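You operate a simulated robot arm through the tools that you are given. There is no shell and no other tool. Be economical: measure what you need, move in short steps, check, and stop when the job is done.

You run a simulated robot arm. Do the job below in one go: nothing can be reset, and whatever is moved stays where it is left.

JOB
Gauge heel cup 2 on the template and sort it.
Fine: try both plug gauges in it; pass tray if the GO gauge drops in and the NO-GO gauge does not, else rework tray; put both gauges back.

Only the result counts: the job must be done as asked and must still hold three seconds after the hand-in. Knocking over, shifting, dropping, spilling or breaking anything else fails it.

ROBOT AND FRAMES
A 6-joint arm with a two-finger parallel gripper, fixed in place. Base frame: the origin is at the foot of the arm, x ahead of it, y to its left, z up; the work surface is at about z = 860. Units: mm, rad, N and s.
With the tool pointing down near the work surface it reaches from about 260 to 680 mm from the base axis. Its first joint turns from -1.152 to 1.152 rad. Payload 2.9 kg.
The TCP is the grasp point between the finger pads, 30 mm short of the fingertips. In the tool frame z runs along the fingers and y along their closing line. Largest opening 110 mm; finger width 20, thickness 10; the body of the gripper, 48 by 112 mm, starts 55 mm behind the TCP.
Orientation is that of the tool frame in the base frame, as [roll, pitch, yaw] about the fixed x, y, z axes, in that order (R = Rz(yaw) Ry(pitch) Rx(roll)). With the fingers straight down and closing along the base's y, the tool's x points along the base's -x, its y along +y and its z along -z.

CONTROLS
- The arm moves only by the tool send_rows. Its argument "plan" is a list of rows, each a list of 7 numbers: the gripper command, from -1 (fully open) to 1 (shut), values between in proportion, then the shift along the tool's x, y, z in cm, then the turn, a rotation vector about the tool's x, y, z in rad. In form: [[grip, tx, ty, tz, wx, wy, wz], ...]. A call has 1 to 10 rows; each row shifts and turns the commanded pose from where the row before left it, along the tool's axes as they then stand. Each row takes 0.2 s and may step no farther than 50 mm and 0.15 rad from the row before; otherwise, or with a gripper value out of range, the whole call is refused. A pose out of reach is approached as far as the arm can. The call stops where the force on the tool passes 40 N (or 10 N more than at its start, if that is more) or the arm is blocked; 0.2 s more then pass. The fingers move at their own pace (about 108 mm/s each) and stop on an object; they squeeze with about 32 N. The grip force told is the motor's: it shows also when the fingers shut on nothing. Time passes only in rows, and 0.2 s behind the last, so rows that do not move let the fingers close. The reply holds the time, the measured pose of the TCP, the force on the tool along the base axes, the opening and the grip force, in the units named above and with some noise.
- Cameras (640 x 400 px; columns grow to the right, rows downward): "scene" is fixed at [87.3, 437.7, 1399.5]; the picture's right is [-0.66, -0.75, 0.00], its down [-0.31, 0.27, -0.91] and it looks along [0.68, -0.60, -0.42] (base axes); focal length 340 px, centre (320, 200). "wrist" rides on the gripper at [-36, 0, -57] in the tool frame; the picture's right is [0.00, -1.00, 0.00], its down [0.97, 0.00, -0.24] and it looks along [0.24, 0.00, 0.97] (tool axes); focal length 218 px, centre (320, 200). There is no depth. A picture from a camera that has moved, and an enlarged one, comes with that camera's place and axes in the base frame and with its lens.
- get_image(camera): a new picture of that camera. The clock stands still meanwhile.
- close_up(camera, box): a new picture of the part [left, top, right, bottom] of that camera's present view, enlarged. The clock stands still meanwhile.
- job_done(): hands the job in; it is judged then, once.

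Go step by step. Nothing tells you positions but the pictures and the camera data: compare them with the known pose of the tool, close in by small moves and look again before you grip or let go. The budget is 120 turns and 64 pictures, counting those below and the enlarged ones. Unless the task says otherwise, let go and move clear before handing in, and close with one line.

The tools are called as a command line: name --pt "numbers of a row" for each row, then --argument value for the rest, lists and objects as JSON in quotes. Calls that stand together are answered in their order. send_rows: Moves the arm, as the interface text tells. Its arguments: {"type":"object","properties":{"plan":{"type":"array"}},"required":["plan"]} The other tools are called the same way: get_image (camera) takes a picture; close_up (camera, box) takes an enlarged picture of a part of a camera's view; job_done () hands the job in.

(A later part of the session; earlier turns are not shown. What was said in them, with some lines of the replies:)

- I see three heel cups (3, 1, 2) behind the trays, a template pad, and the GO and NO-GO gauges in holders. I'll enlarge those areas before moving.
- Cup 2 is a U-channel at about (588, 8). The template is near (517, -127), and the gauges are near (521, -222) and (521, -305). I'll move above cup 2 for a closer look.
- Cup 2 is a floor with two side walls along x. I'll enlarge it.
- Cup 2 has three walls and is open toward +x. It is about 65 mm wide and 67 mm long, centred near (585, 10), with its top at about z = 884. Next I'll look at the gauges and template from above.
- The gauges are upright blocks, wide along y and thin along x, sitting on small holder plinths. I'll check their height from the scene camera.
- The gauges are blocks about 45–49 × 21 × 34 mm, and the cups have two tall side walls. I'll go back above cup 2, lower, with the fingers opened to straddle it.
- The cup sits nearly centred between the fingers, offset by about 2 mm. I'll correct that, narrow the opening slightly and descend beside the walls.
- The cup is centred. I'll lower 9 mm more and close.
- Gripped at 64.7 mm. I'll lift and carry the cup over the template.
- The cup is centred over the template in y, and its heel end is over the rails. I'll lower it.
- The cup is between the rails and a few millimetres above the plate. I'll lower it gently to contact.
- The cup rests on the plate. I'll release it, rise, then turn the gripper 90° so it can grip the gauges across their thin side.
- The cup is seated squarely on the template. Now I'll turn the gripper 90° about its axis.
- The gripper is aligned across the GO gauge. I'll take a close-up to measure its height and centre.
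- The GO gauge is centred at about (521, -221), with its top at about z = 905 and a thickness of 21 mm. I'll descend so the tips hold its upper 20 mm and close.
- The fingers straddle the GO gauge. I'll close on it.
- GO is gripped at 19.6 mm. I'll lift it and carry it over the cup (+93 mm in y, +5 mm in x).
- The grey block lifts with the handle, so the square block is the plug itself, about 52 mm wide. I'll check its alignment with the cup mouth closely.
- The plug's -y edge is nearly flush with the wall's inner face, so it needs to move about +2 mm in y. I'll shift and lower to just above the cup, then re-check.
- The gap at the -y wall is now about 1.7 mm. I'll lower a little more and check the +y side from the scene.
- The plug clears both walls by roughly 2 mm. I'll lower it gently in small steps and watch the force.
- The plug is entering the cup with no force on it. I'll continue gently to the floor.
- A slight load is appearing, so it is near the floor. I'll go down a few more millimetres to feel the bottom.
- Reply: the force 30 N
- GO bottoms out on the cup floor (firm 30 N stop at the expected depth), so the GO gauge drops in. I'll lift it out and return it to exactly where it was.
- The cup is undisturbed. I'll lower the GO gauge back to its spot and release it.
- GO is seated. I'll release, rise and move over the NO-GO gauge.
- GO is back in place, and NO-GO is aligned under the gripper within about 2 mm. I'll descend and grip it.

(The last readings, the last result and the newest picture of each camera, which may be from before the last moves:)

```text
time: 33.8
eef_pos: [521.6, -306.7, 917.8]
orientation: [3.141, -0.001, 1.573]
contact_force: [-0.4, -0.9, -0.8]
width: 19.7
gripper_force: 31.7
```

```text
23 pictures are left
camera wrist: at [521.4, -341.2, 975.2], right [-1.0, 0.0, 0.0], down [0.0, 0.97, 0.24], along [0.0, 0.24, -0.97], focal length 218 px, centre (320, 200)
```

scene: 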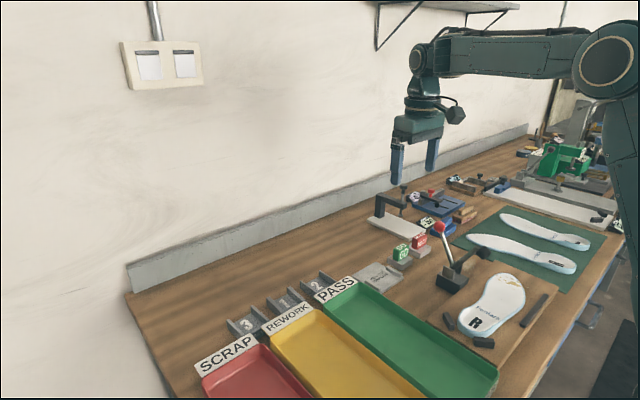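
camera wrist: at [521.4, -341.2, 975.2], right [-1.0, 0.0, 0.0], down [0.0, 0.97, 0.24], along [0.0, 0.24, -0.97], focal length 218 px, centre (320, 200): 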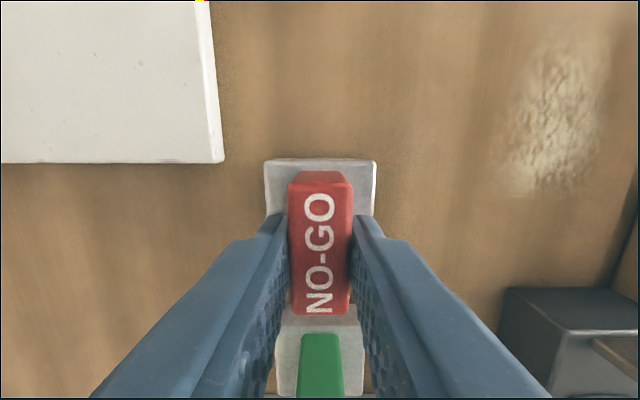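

NO-GO is gripped at the same relative position as GO was. I'll lift it high enough to clear the GO handle and carry it over the cup, to the spot where GO went in.

send_rows --pt "0.9 0 0 -0.5 0 0 0" --pt "0.9 0 0 -2.5 0 0 0" --pt "0.9 0 0 -3 0 0 0" --pt "0.9 0 0 -3 0 0 0" --pt "0.9 4.5 0.1 0 0 0 0" --pt "0.9 4.5 0.1 0 0 0 0" --pt "0.9 4.5 0.15 0 0 0 0" --pt "0.9 4.68 0 0 0 0 0" --pt "0.9 0 0 0 0 0 0"

send_rows --pt "0.9 0 0 2 0 0 0" --pt "0.9 0 0 2 0 0 0" --pt "0.9 0 0 1.3 0 0 0" --pt "0.9 0 0 0.5 0 0 0" --pt "0.9 0 0 0 0 0 0" --pt "0.9 0 0 0 0 0 0"

close_up --camera "wrist" --box '[250, 105, 410, 205]'

close_up --camera "scene" --box '[360, 250, 414, 290]'

```text
time: 35.8
eef_pos: [526.1, -125.0, 1006.8]
orientation: [-3.141, 0.0, 1.572]
contact_force: [-0.3, 0.6, -2.0]
width: 19.8
gripper_force: 32.0
```

```text
time: 37.2
eef_pos: [525.1, -125.7, 949.7]
orientation: [-3.14, 0.0, 1.573]
contact_force: [-0.3, 0.5, -1.0]
width: 19.8
gripper_force: 32.0
```

```text
4.00 times, centred on (330, 155) of wrist
camera zoom: at [525.4, -160.6, 1007.1], right [-1.0, 0.0, 0.0], down [0.0, 0.97, 0.24], along [0.0, 0.24, -0.97], focal length 873 px, centre (280, 380)
```

zoom: 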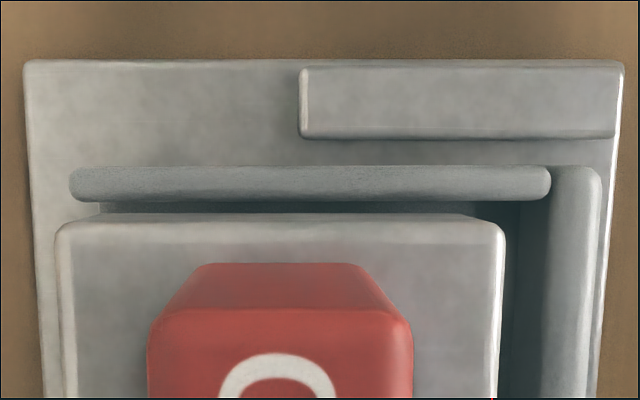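

```text
10.00 times, centred on (387, 270) of scene
camera zoom: at [87.4, 437.7, 1399.5], right [-0.66, -0.75, 0.0], down [-0.31, 0.27, -0.91], along [0.68, -0.6, -0.42], focal length 3395 px, centre (-350, -500)
```

zoom: 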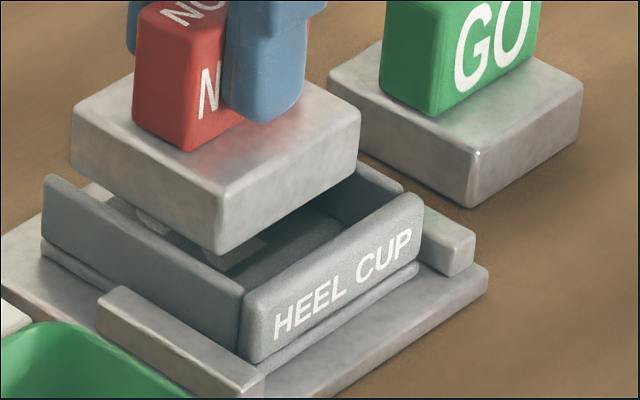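

The NO-GO plug nearly fills the gap between the walls, with about 1.4 mm free at -y and very little at +y. I'll lower in 1 mm steps and watch for contact on the rim.

send_rows --pt "0.9 0 0 0.1 0 0 0" --pt "0.9 0 0 0.1 0 0 0" --pt "0.9 0 0 0.1 0 0 0" --pt "0.9 0 0 0.1 0 0 0" --pt "0.9 0 0 0 0 0 0"

```text
time: 38.4
eef_pos: [526.8, -127.8, 945.7]
orientation: [3.142, 0.001, 1.572]
contact_force: [-0.8, -0.9, -1.9]
width: 19.7
gripper_force: 31.7
```

send_rows --pt "0.9 0 0 0.1 0 0 0" --pt "0.9 0 0 0.1 0 0 0" --pt "0.9 0 0 0.1 0 0 0" --pt "0.9 0 0 0 0 0 0"

close_up --camera "scene" --box '[360, 250, 414, 290]'

close_up --camera "wrist" --box '[250, 105, 410, 205]'

```text
time: 39.4
eef_pos: [527.1, -126.8, 943.3]
orientation: [-3.141, -0.001, 1.573]
contact_force: [0.0, 0.4, -1.2]
width: 19.4
gripper_force: 32.3
```

```text
10.00 times, centred on (387, 270) of scene
camera zoom: at [87.4, 437.7, 1399.5], right [-0.66, -0.75, 0.0], down [-0.31, 0.27, -0.91], along [0.68, -0.6, -0.42], focal length 3395 px, centre (-350, -500)
```

zoom: 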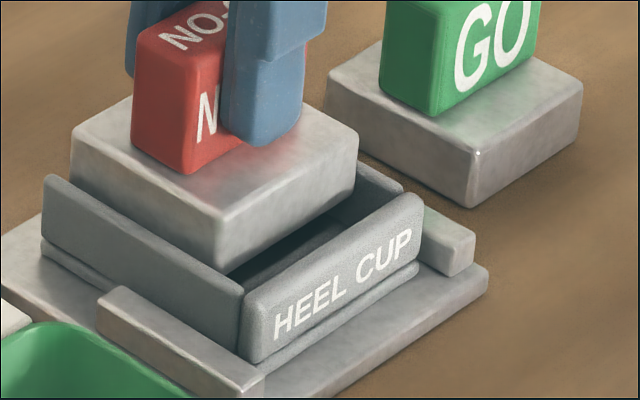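

```text
4.00 times, centred on (330, 155) of wrist
camera zoom: at [525.8, -161.2, 999.8], right [-1.0, 0.0, 0.0], down [0.0, 0.97, 0.24], along [0.0, 0.24, -0.97], focal length 873 px, centre (280, 380)
```

zoom: 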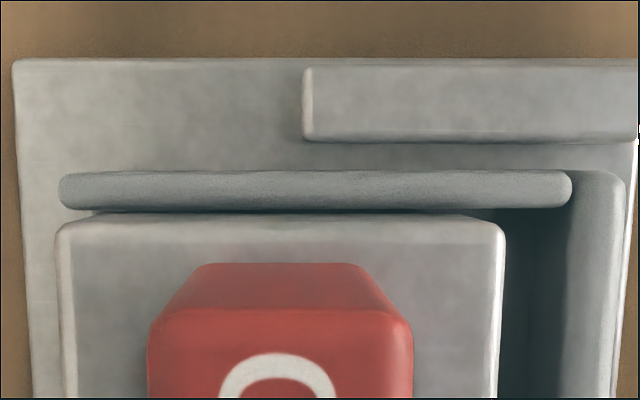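

No contact yet. I'll continue in small steps.

send_rows --pt "0.9 0 0 0.1 0 0 0" --pt "0.9 0 0 0.1 0 0 0" --pt "0.9 0 0 0.1 0 0 0" --pt "0.9 0 0 0.1 0 0 0" --pt "0.9 0 0 0 0 0 0"

```text
time: 40.6
eef_pos: [526.7, -126.8, 938.4]
orientation: [-3.141, 0.0, 1.573]
contact_force: [0.2, 0.6, -2.1]
width: 19.7
gripper_force: 32.0
```

send_rows --pt "0.9 0 0 0.1 0 0 0" --pt "0.9 0 0 0.1 0 0 0" --pt "0.9 0 0 0.1 0 0 0" --pt "0.9 0 0 0 0 0 0"

close_up --camera "scene" --box '[360, 250, 414, 290]'

```text
time: 41.6
eef_pos: [527.6, -126.7, 933.9]
orientation: [3.141, -0.001, 1.573]
contact_force: [0.3, -0.2, -2.2]
width: 19.6
gripper_force: 32.2
```

```text
10.00 times, centred on (387, 270) of scene
camera zoom: at [87.4, 437.7, 1399.5], right [-0.66, -0.75, 0.0], down [-0.31, 0.27, -0.91], along [0.68, -0.6, -0.42], focal length 3395 px, centre (-350, -500)
```

zoom: 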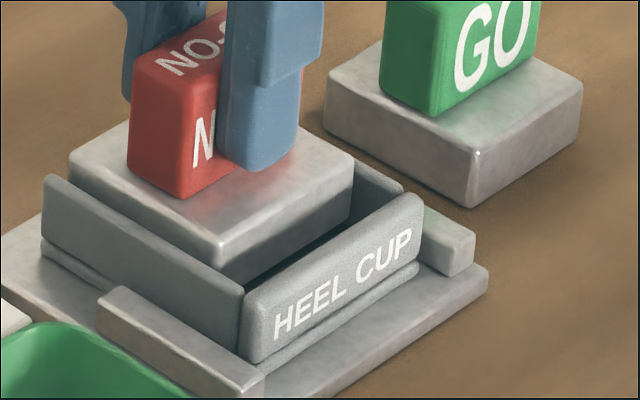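

The NO-GO plug is sliding into the cup freely. I'll follow it to the floor.

send_rows --pt "0.9 0 0 0.1 0 0 0" --pt "0.9 0 0 0.1 0 0 0" --pt "0.9 0 0 0.1 0 0 0" --pt "0.9 0 0 0.1 0 0 0" --pt "0.9 0 0 0.1 0 0 0" --pt "0.9 0 0 0 0 0 0"

close_up --camera "scene" --box '[360, 250, 414, 290]'

```text
time: 43.0
eef_pos: [525.6, -127.7, 931.2]
orientation: [3.14, 0.001, 1.573]
contact_force: [-0.8, -0.4, 0.0]
width: 19.7
gripper_force: 31.3
```

```text
10.00 times, centred on (387, 270) of scene
camera zoom: at [87.3, 437.7, 1399.5], right [-0.66, -0.75, 0.0], down [-0.31, 0.27, -0.91], along [0.68, -0.6, -0.42], focal length 3395 px, centre (-350, -500)
```

zoom: 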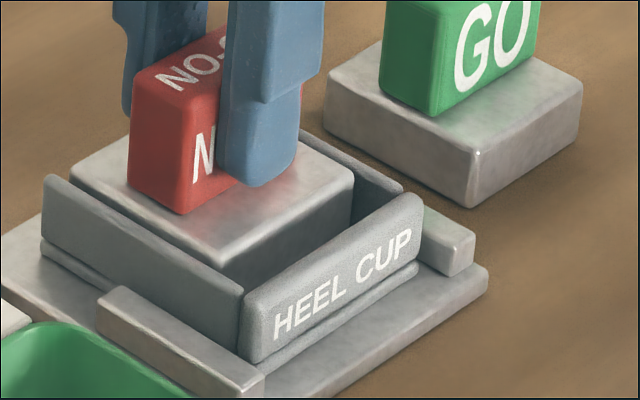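

send_rows --pt "0.9 0 0 0.1 0 0 0" --pt "0.9 0 0 0.1 0 0 0" --pt "0.9 0 0 0 0 0 0"

```text
time: 43.8
eef_pos: [526.2, -127.1, 930.3]
orientation: [3.139, -0.001, 1.573]
contact_force: [-4.8, 1.8, 23.5]
width: 19.6
gripper_force: 32.3
```

NO-GO also bottoms out at the same depth as GO, so the cup is oversize and goes to rework. I'll lift NO-GO out and take it home.

send_rows --pt "0.9 0 0 -0.3 0 0 0" --pt "0.9 0 0 -0.8 0 0 0" --pt "0.9 0 0 -1.3 0 0 0" --pt "0.9 0 0 -2.5 0 0 0" --pt "0.9 0 0 -3 0 0 0" --pt "0.9 -4.5 -0.1 0 0 0 0" --pt "0.9 -4.5 -0.1 0 0 0 0" --pt "0.9 -4.5 -0.15 0 0 0 0" --pt "0.9 -4.68 0 0 0 0 0" --pt "0.9 0 0 0 0 0 0"

send_rows --pt "0.9 0 0 2.5 0 0 0" --pt "0.9 0 0 2.5 0 0 0" --pt "0.9 0 0 2.5 0 0 0" --pt "0.9 0 0 1 0 0 0" --pt "0.9 0 0 0.2 0 0 0" --pt "0.9 0 0 0.1 0 0 0" --pt "0.9 0 0 0 0 0 0"

```text
time: 46.0
eef_pos: [520.4, -308.2, 1007.5]
orientation: [3.141, 0.0, 1.572]
contact_force: [0.0, 0.6, -1.6]
width: 19.7
gripper_force: 32.1
```

```text
time: 47.6
eef_pos: [521.5, -308.4, 918.8]
orientation: [3.141, 0.001, 1.573]
contact_force: [-0.3, -0.4, -1.9]
width: 19.3
gripper_force: 32.2
```

send_rows --pt "0.9 0 0 0.1 0 0 0" --pt "0.9 0 0 0.1 0 0 0" --pt "0.9 0 0 0.1 0 0 0" --pt "0.9 0 0 0 0 0 0"

```text
time: 48.6
eef_pos: [523.1, -309.2, 918.4]
orientation: [3.141, 0.002, 1.573]
contact_force: [-1.7, -0.6, 13.1]
width: 19.7
gripper_force: 32.2
```

NO-GO is seated. I'll release, rise, and check that both gauges are in place.

send_rows --pt "0.6 0 0 0 0 0 0" --pt "0.2 0 0 0 0 0 0" --pt "0.2 0 0 -1 0 0 0" --pt "0.2 0 0 -3 0 0 0" --pt "0.2 0 0 -4.5 0 0 0" --pt "0.2 0 0 -4.5 0 0 0" --pt "0.2 4.5 0 0 0 0 0" --pt "0.2 4.5 0 0 0 0 0" --pt "0 4.5 0 0 0 0 0" --pt "-0.3 4.5 0 0 0 0 0"

send_rows --pt "-0.4 0 0 0 0 0 -0.15" --pt "-0.4 0 0 0 0 0 -0.15" --pt "-0.4 0 0 0 0 0 -0.15" --pt "-0.4 0 0 0 0 0 -0.15" --pt "-0.4 0 0 0 0 0 -0.15" --pt "-0.4 0 0 0 0 0 -0.15" --pt "-0.4 0 0 0 0 0 -0.15" --pt "-0.4 0 0 0 0 0 -0.15" --pt "-0.4 0 0 0 0 0 -0.15" --pt "-0.4 0 0 0 0 0 -0.15"

send_rows --pt "-0.4 0 0 0 0 0 -0.0708" --pt "-0.4 0 0 0 0 0 0" --pt "-0.4 0 0 0 0 0 0"

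get_image --camera "wrist"

get_image --camera "scene"

```text
time: 50.8
eef_pos: [521.5, -128.5, 1045.4]
orientation: [-3.139, 0.0, 1.569]
contact_force: [0.1, 0.0, -0.2]
width: 71.5
gripper_force: 0.1
```

```text
time: 53.0
eef_pos: [523.1, -128.6, 1045.7]
orientation: [-3.141, -0.001, 3.073]
contact_force: [-1.0, -0.1, -0.4]
width: 77.0
gripper_force: 0.1
```

```text
time: 53.8
eef_pos: [521.9, -128.8, 1046.5]
orientation: [-3.14, -0.002, -3.139]
contact_force: [0.1, 0.2, -0.6]
width: 77.1
gripper_force: 0.0
```

```text
16 pictures are left
camera wrist: at [557.9, -127.1, 1103.9], right [0.0, -1.0, 0.0], down [-0.97, 0.0, 0.24], along [-0.24, 0.0, -0.97], focal length 218 px, centre (320, 200)
```

wrist: 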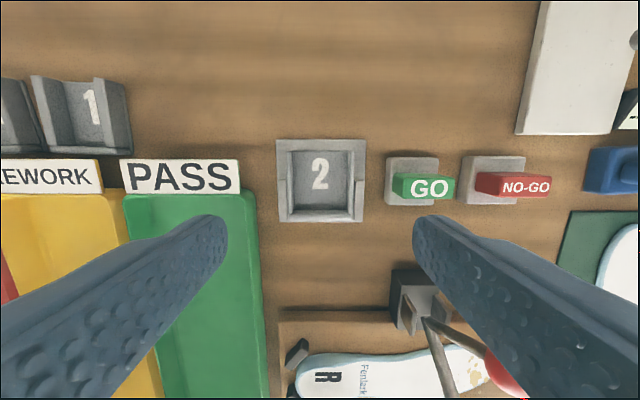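

```text
15 pictures are left
```

scene: 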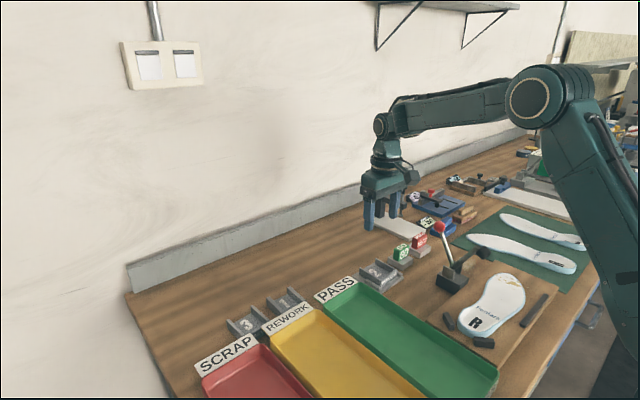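

Both gauges are home and the cup is undisturbed on the template. I'll re-grip the cup where I placed it.

send_rows --pt "-0.4 -1.75 0 2 0 0 0" --pt "-0.4 0 0 4 0 0 0" --pt "-0.4 0 0 3.5 0 0 0" --pt "-0.4 0 0 2.5 0 0 0" --pt "-0.4 0 0 1.6 0 0 0" --pt "-0.4 0 0 0 0 0 0"

get_image --camera "wrist"

```text
time: 55.2
eef_pos: [541.5, -128.0, 910.2]
orientation: [-3.14, 0.0, -3.141]
contact_force: [0.3, -0.1, 0.2]
width: 77.1
gripper_force: 0.0
```

```text
14 pictures are left
camera wrist: at [576.1, -127.4, 967.3], right [0.0, -1.0, 0.0], down [-0.97, 0.0, 0.24], along [-0.24, 0.0, -0.97], focal length 218 px, centre (320, 200)
```

wrist: 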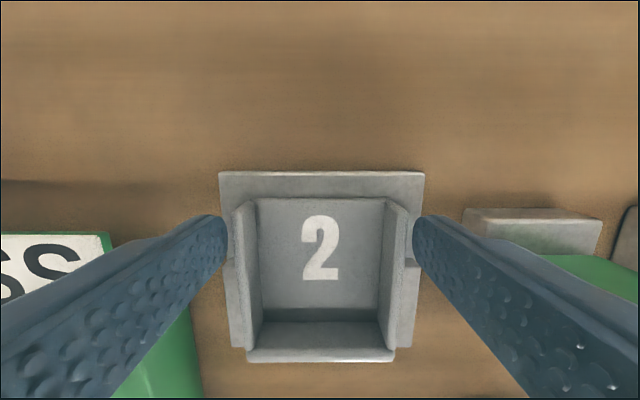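

Good straddle. I'll close, lift, and carry the cup over to the yellow rework tray, whose centre is near y = 143.

send_rows --pt "-0.4 0 0 0.2 0 0 0" --pt "-0.1 0 0 0 0 0 0" --pt "0.3 0 0 0 0 0 0" --pt "0.6 0 0 0 0 0 0" --pt "0.6 0 0 0 0 0 0" --pt "0.6 0 0 -1 0 0 0" --pt "0.6 0 0 -3.5 0 0 0" --pt "0.6 0 0 -4.5 0 0 0" --pt "0.6 0 0 0 0 0 0"

send_rows --pt "0.6 1.52 4.52 0 0 0 0" --pt "0.6 1.52 4.52 0 0 0 0" --pt "0.6 1.52 4.52 0 0 0 0" --pt "0.6 1.52 4.52 0 0 0 0" --pt "0.6 1.52 4.52 0 0 0 0" --pt "0.6 1.52 4.52 0 0 0 0" --pt "0.6 0 0 0 0 0 0"

get_image --camera "wrist"

get_image --camera "scene"

```text
time: 57.2
eef_pos: [540.8, -131.5, 998.9]
orientation: [3.141, -0.001, -3.141]
contact_force: [0.4, -0.1, -0.8]
width: 64.7
gripper_force: 31.7
```

```text
time: 58.8
eef_pos: [448.1, 140.2, 997.6]
orientation: [3.141, -0.002, 3.141]
contact_force: [-0.1, -1.1, 0.2]
width: 64.6
gripper_force: 31.5
```

```text
13 pictures are left
camera wrist: at [483.2, 142.9, 1054.1], right [0.0, -1.0, 0.0], down [-0.97, 0.0, 0.24], along [-0.24, 0.0, -0.97], focal length 218 px, centre (320, 200)
```

wrist: 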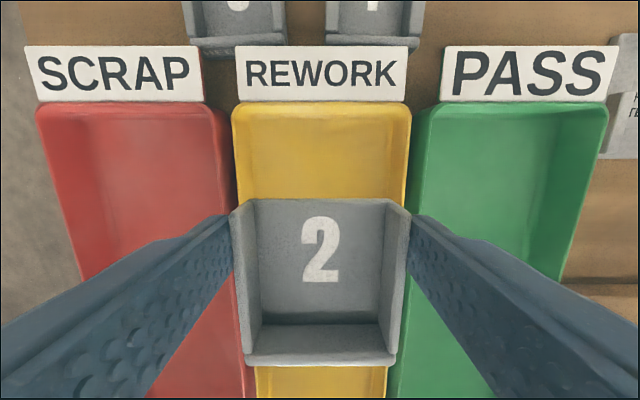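

```text
12 pictures are left
```

scene: 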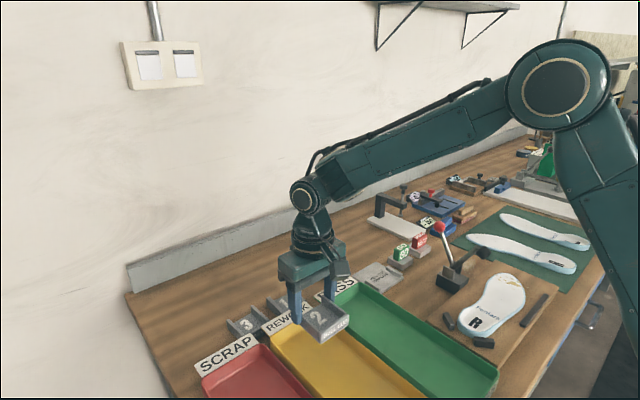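

The cup is centred over the rework tray. I'll lower it in.

send_rows --pt "0.6 0 0 2.5 0 0 0" --pt "0.6 0 0 2.5 0 0 0" --pt "0.6 0 0 2 0 0 0" --pt "0.6 0 0 1 0 0 0" --pt "0.6 0 0 0 0 0 0"

close_up --camera "scene" --box '[250, 270, 410, 370]'

```text
time: 60.0
eef_pos: [448.8, 141.1, 919.6]
orientation: [-3.142, -0.001, 3.14]
contact_force: [-0.5, 0.0, -0.7]
width: 64.8
gripper_force: 31.6
```

```text
4.00 times, centred on (330, 320) of scene
camera zoom: at [87.3, 437.7, 1399.5], right [-0.66, -0.75, 0.0], down [-0.31, 0.27, -0.91], along [0.68, -0.6, -0.42], focal length 1358 px, centre (280, -280)
```

zoom: 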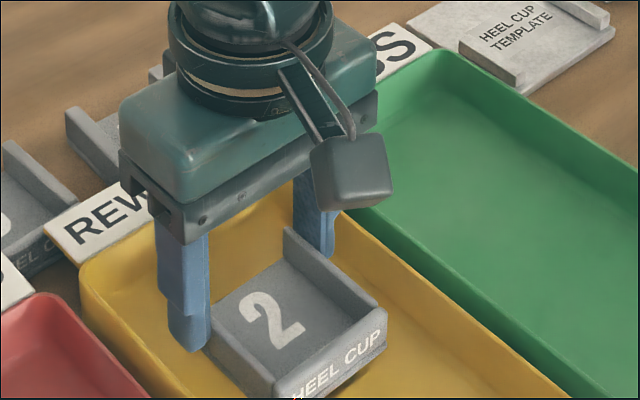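

The cup is well inside the tray. I'll lower in small steps to contact.

send_rows --pt "0.6 0 0 0.6 0 0 0" --pt "0.6 0 0 0.3 0 0 0" --pt "0.6 0 0 0.2 0 0 0" --pt "0.6 0 0 0.2 0 0 0" --pt "0.6 0 0 0 0 0 0"

```text
time: 61.2
eef_pos: [449.6, 143.1, 905.9]
orientation: [3.142, 0.001, 3.14]
contact_force: [-0.4, -0.1, 0.1]
width: 64.7
gripper_force: 32.2
```

send_rows --pt "0.6 0 0 0.1 0 0 0" --pt "0.6 0 0 0.1 0 0 0" --pt "0.6 0 0 0.1 0 0 0" --pt "0.6 0 0 0 0 0 0"

```text
time: 62.2
eef_pos: [449.5, 142.7, 903.5]
orientation: [-3.142, 0.002, -3.141]
contact_force: [-4.0, -2.9, 18.4]
width: 64.7
gripper_force: 31.7
```

Contact with the tray floor. I'll release and rise clear.

send_rows --pt "0.3 0 0 -0.1 0 0 0" --pt "-0.3 0 0 0 0 0 0" --pt "-0.4 0 0 0 0 0 0" --pt "-0.4 0 0 -1.5 0 0 0" --pt "-0.4 0 0 -4 0 0 0" --pt "-0.4 0 0 -4.5 0 0 0" --pt "-0.4 0 0 -4.5 0 0 0" --pt "-0.4 0 0 0 0 0 0"

get_image --camera "scene"

get_image --camera "wrist"

```text
time: 64.0
eef_pos: [446.0, 143.3, 1049.6]
orientation: [-3.141, 0.001, 3.141]
contact_force: [1.0, 0.6, -1.4]
width: 76.9
gripper_force: 0.1
```

```text
10 pictures are left
```

scene: 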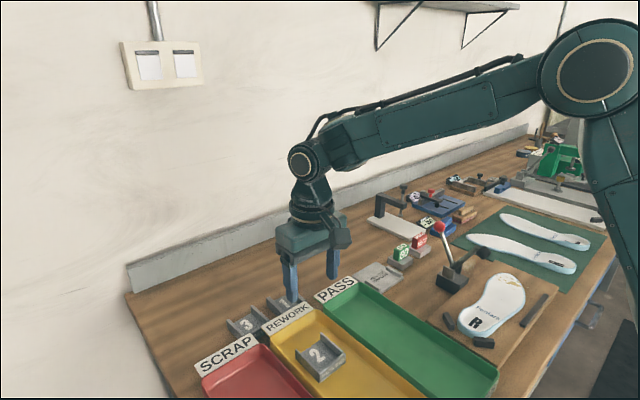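

```text
9 pictures are left
camera wrist: at [481.4, 145.2, 1107.6], right [0.0, -1.0, 0.0], down [-0.97, 0.0, 0.24], along [-0.24, 0.0, -0.97], focal length 218 px, centre (320, 200)
```

wrist: 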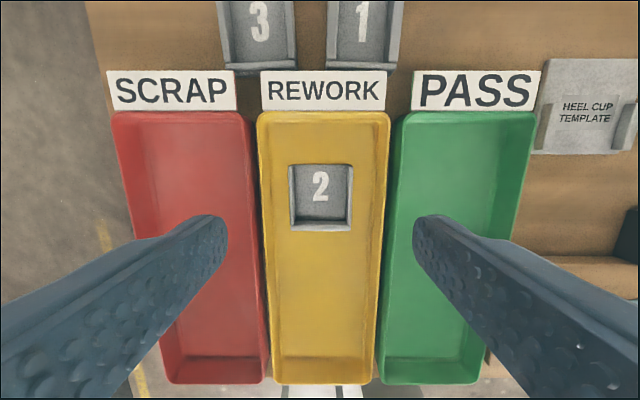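

Cup 2 lies flat in the rework tray, both gauges are back in place, and the arm is clear, so I'm handing in.

job_done

```text
The job is handed in.
```

Heel cup 2 is in the rework tray: both the GO and NO-GO gauges went down to its floor, and both gauges are back in their places.
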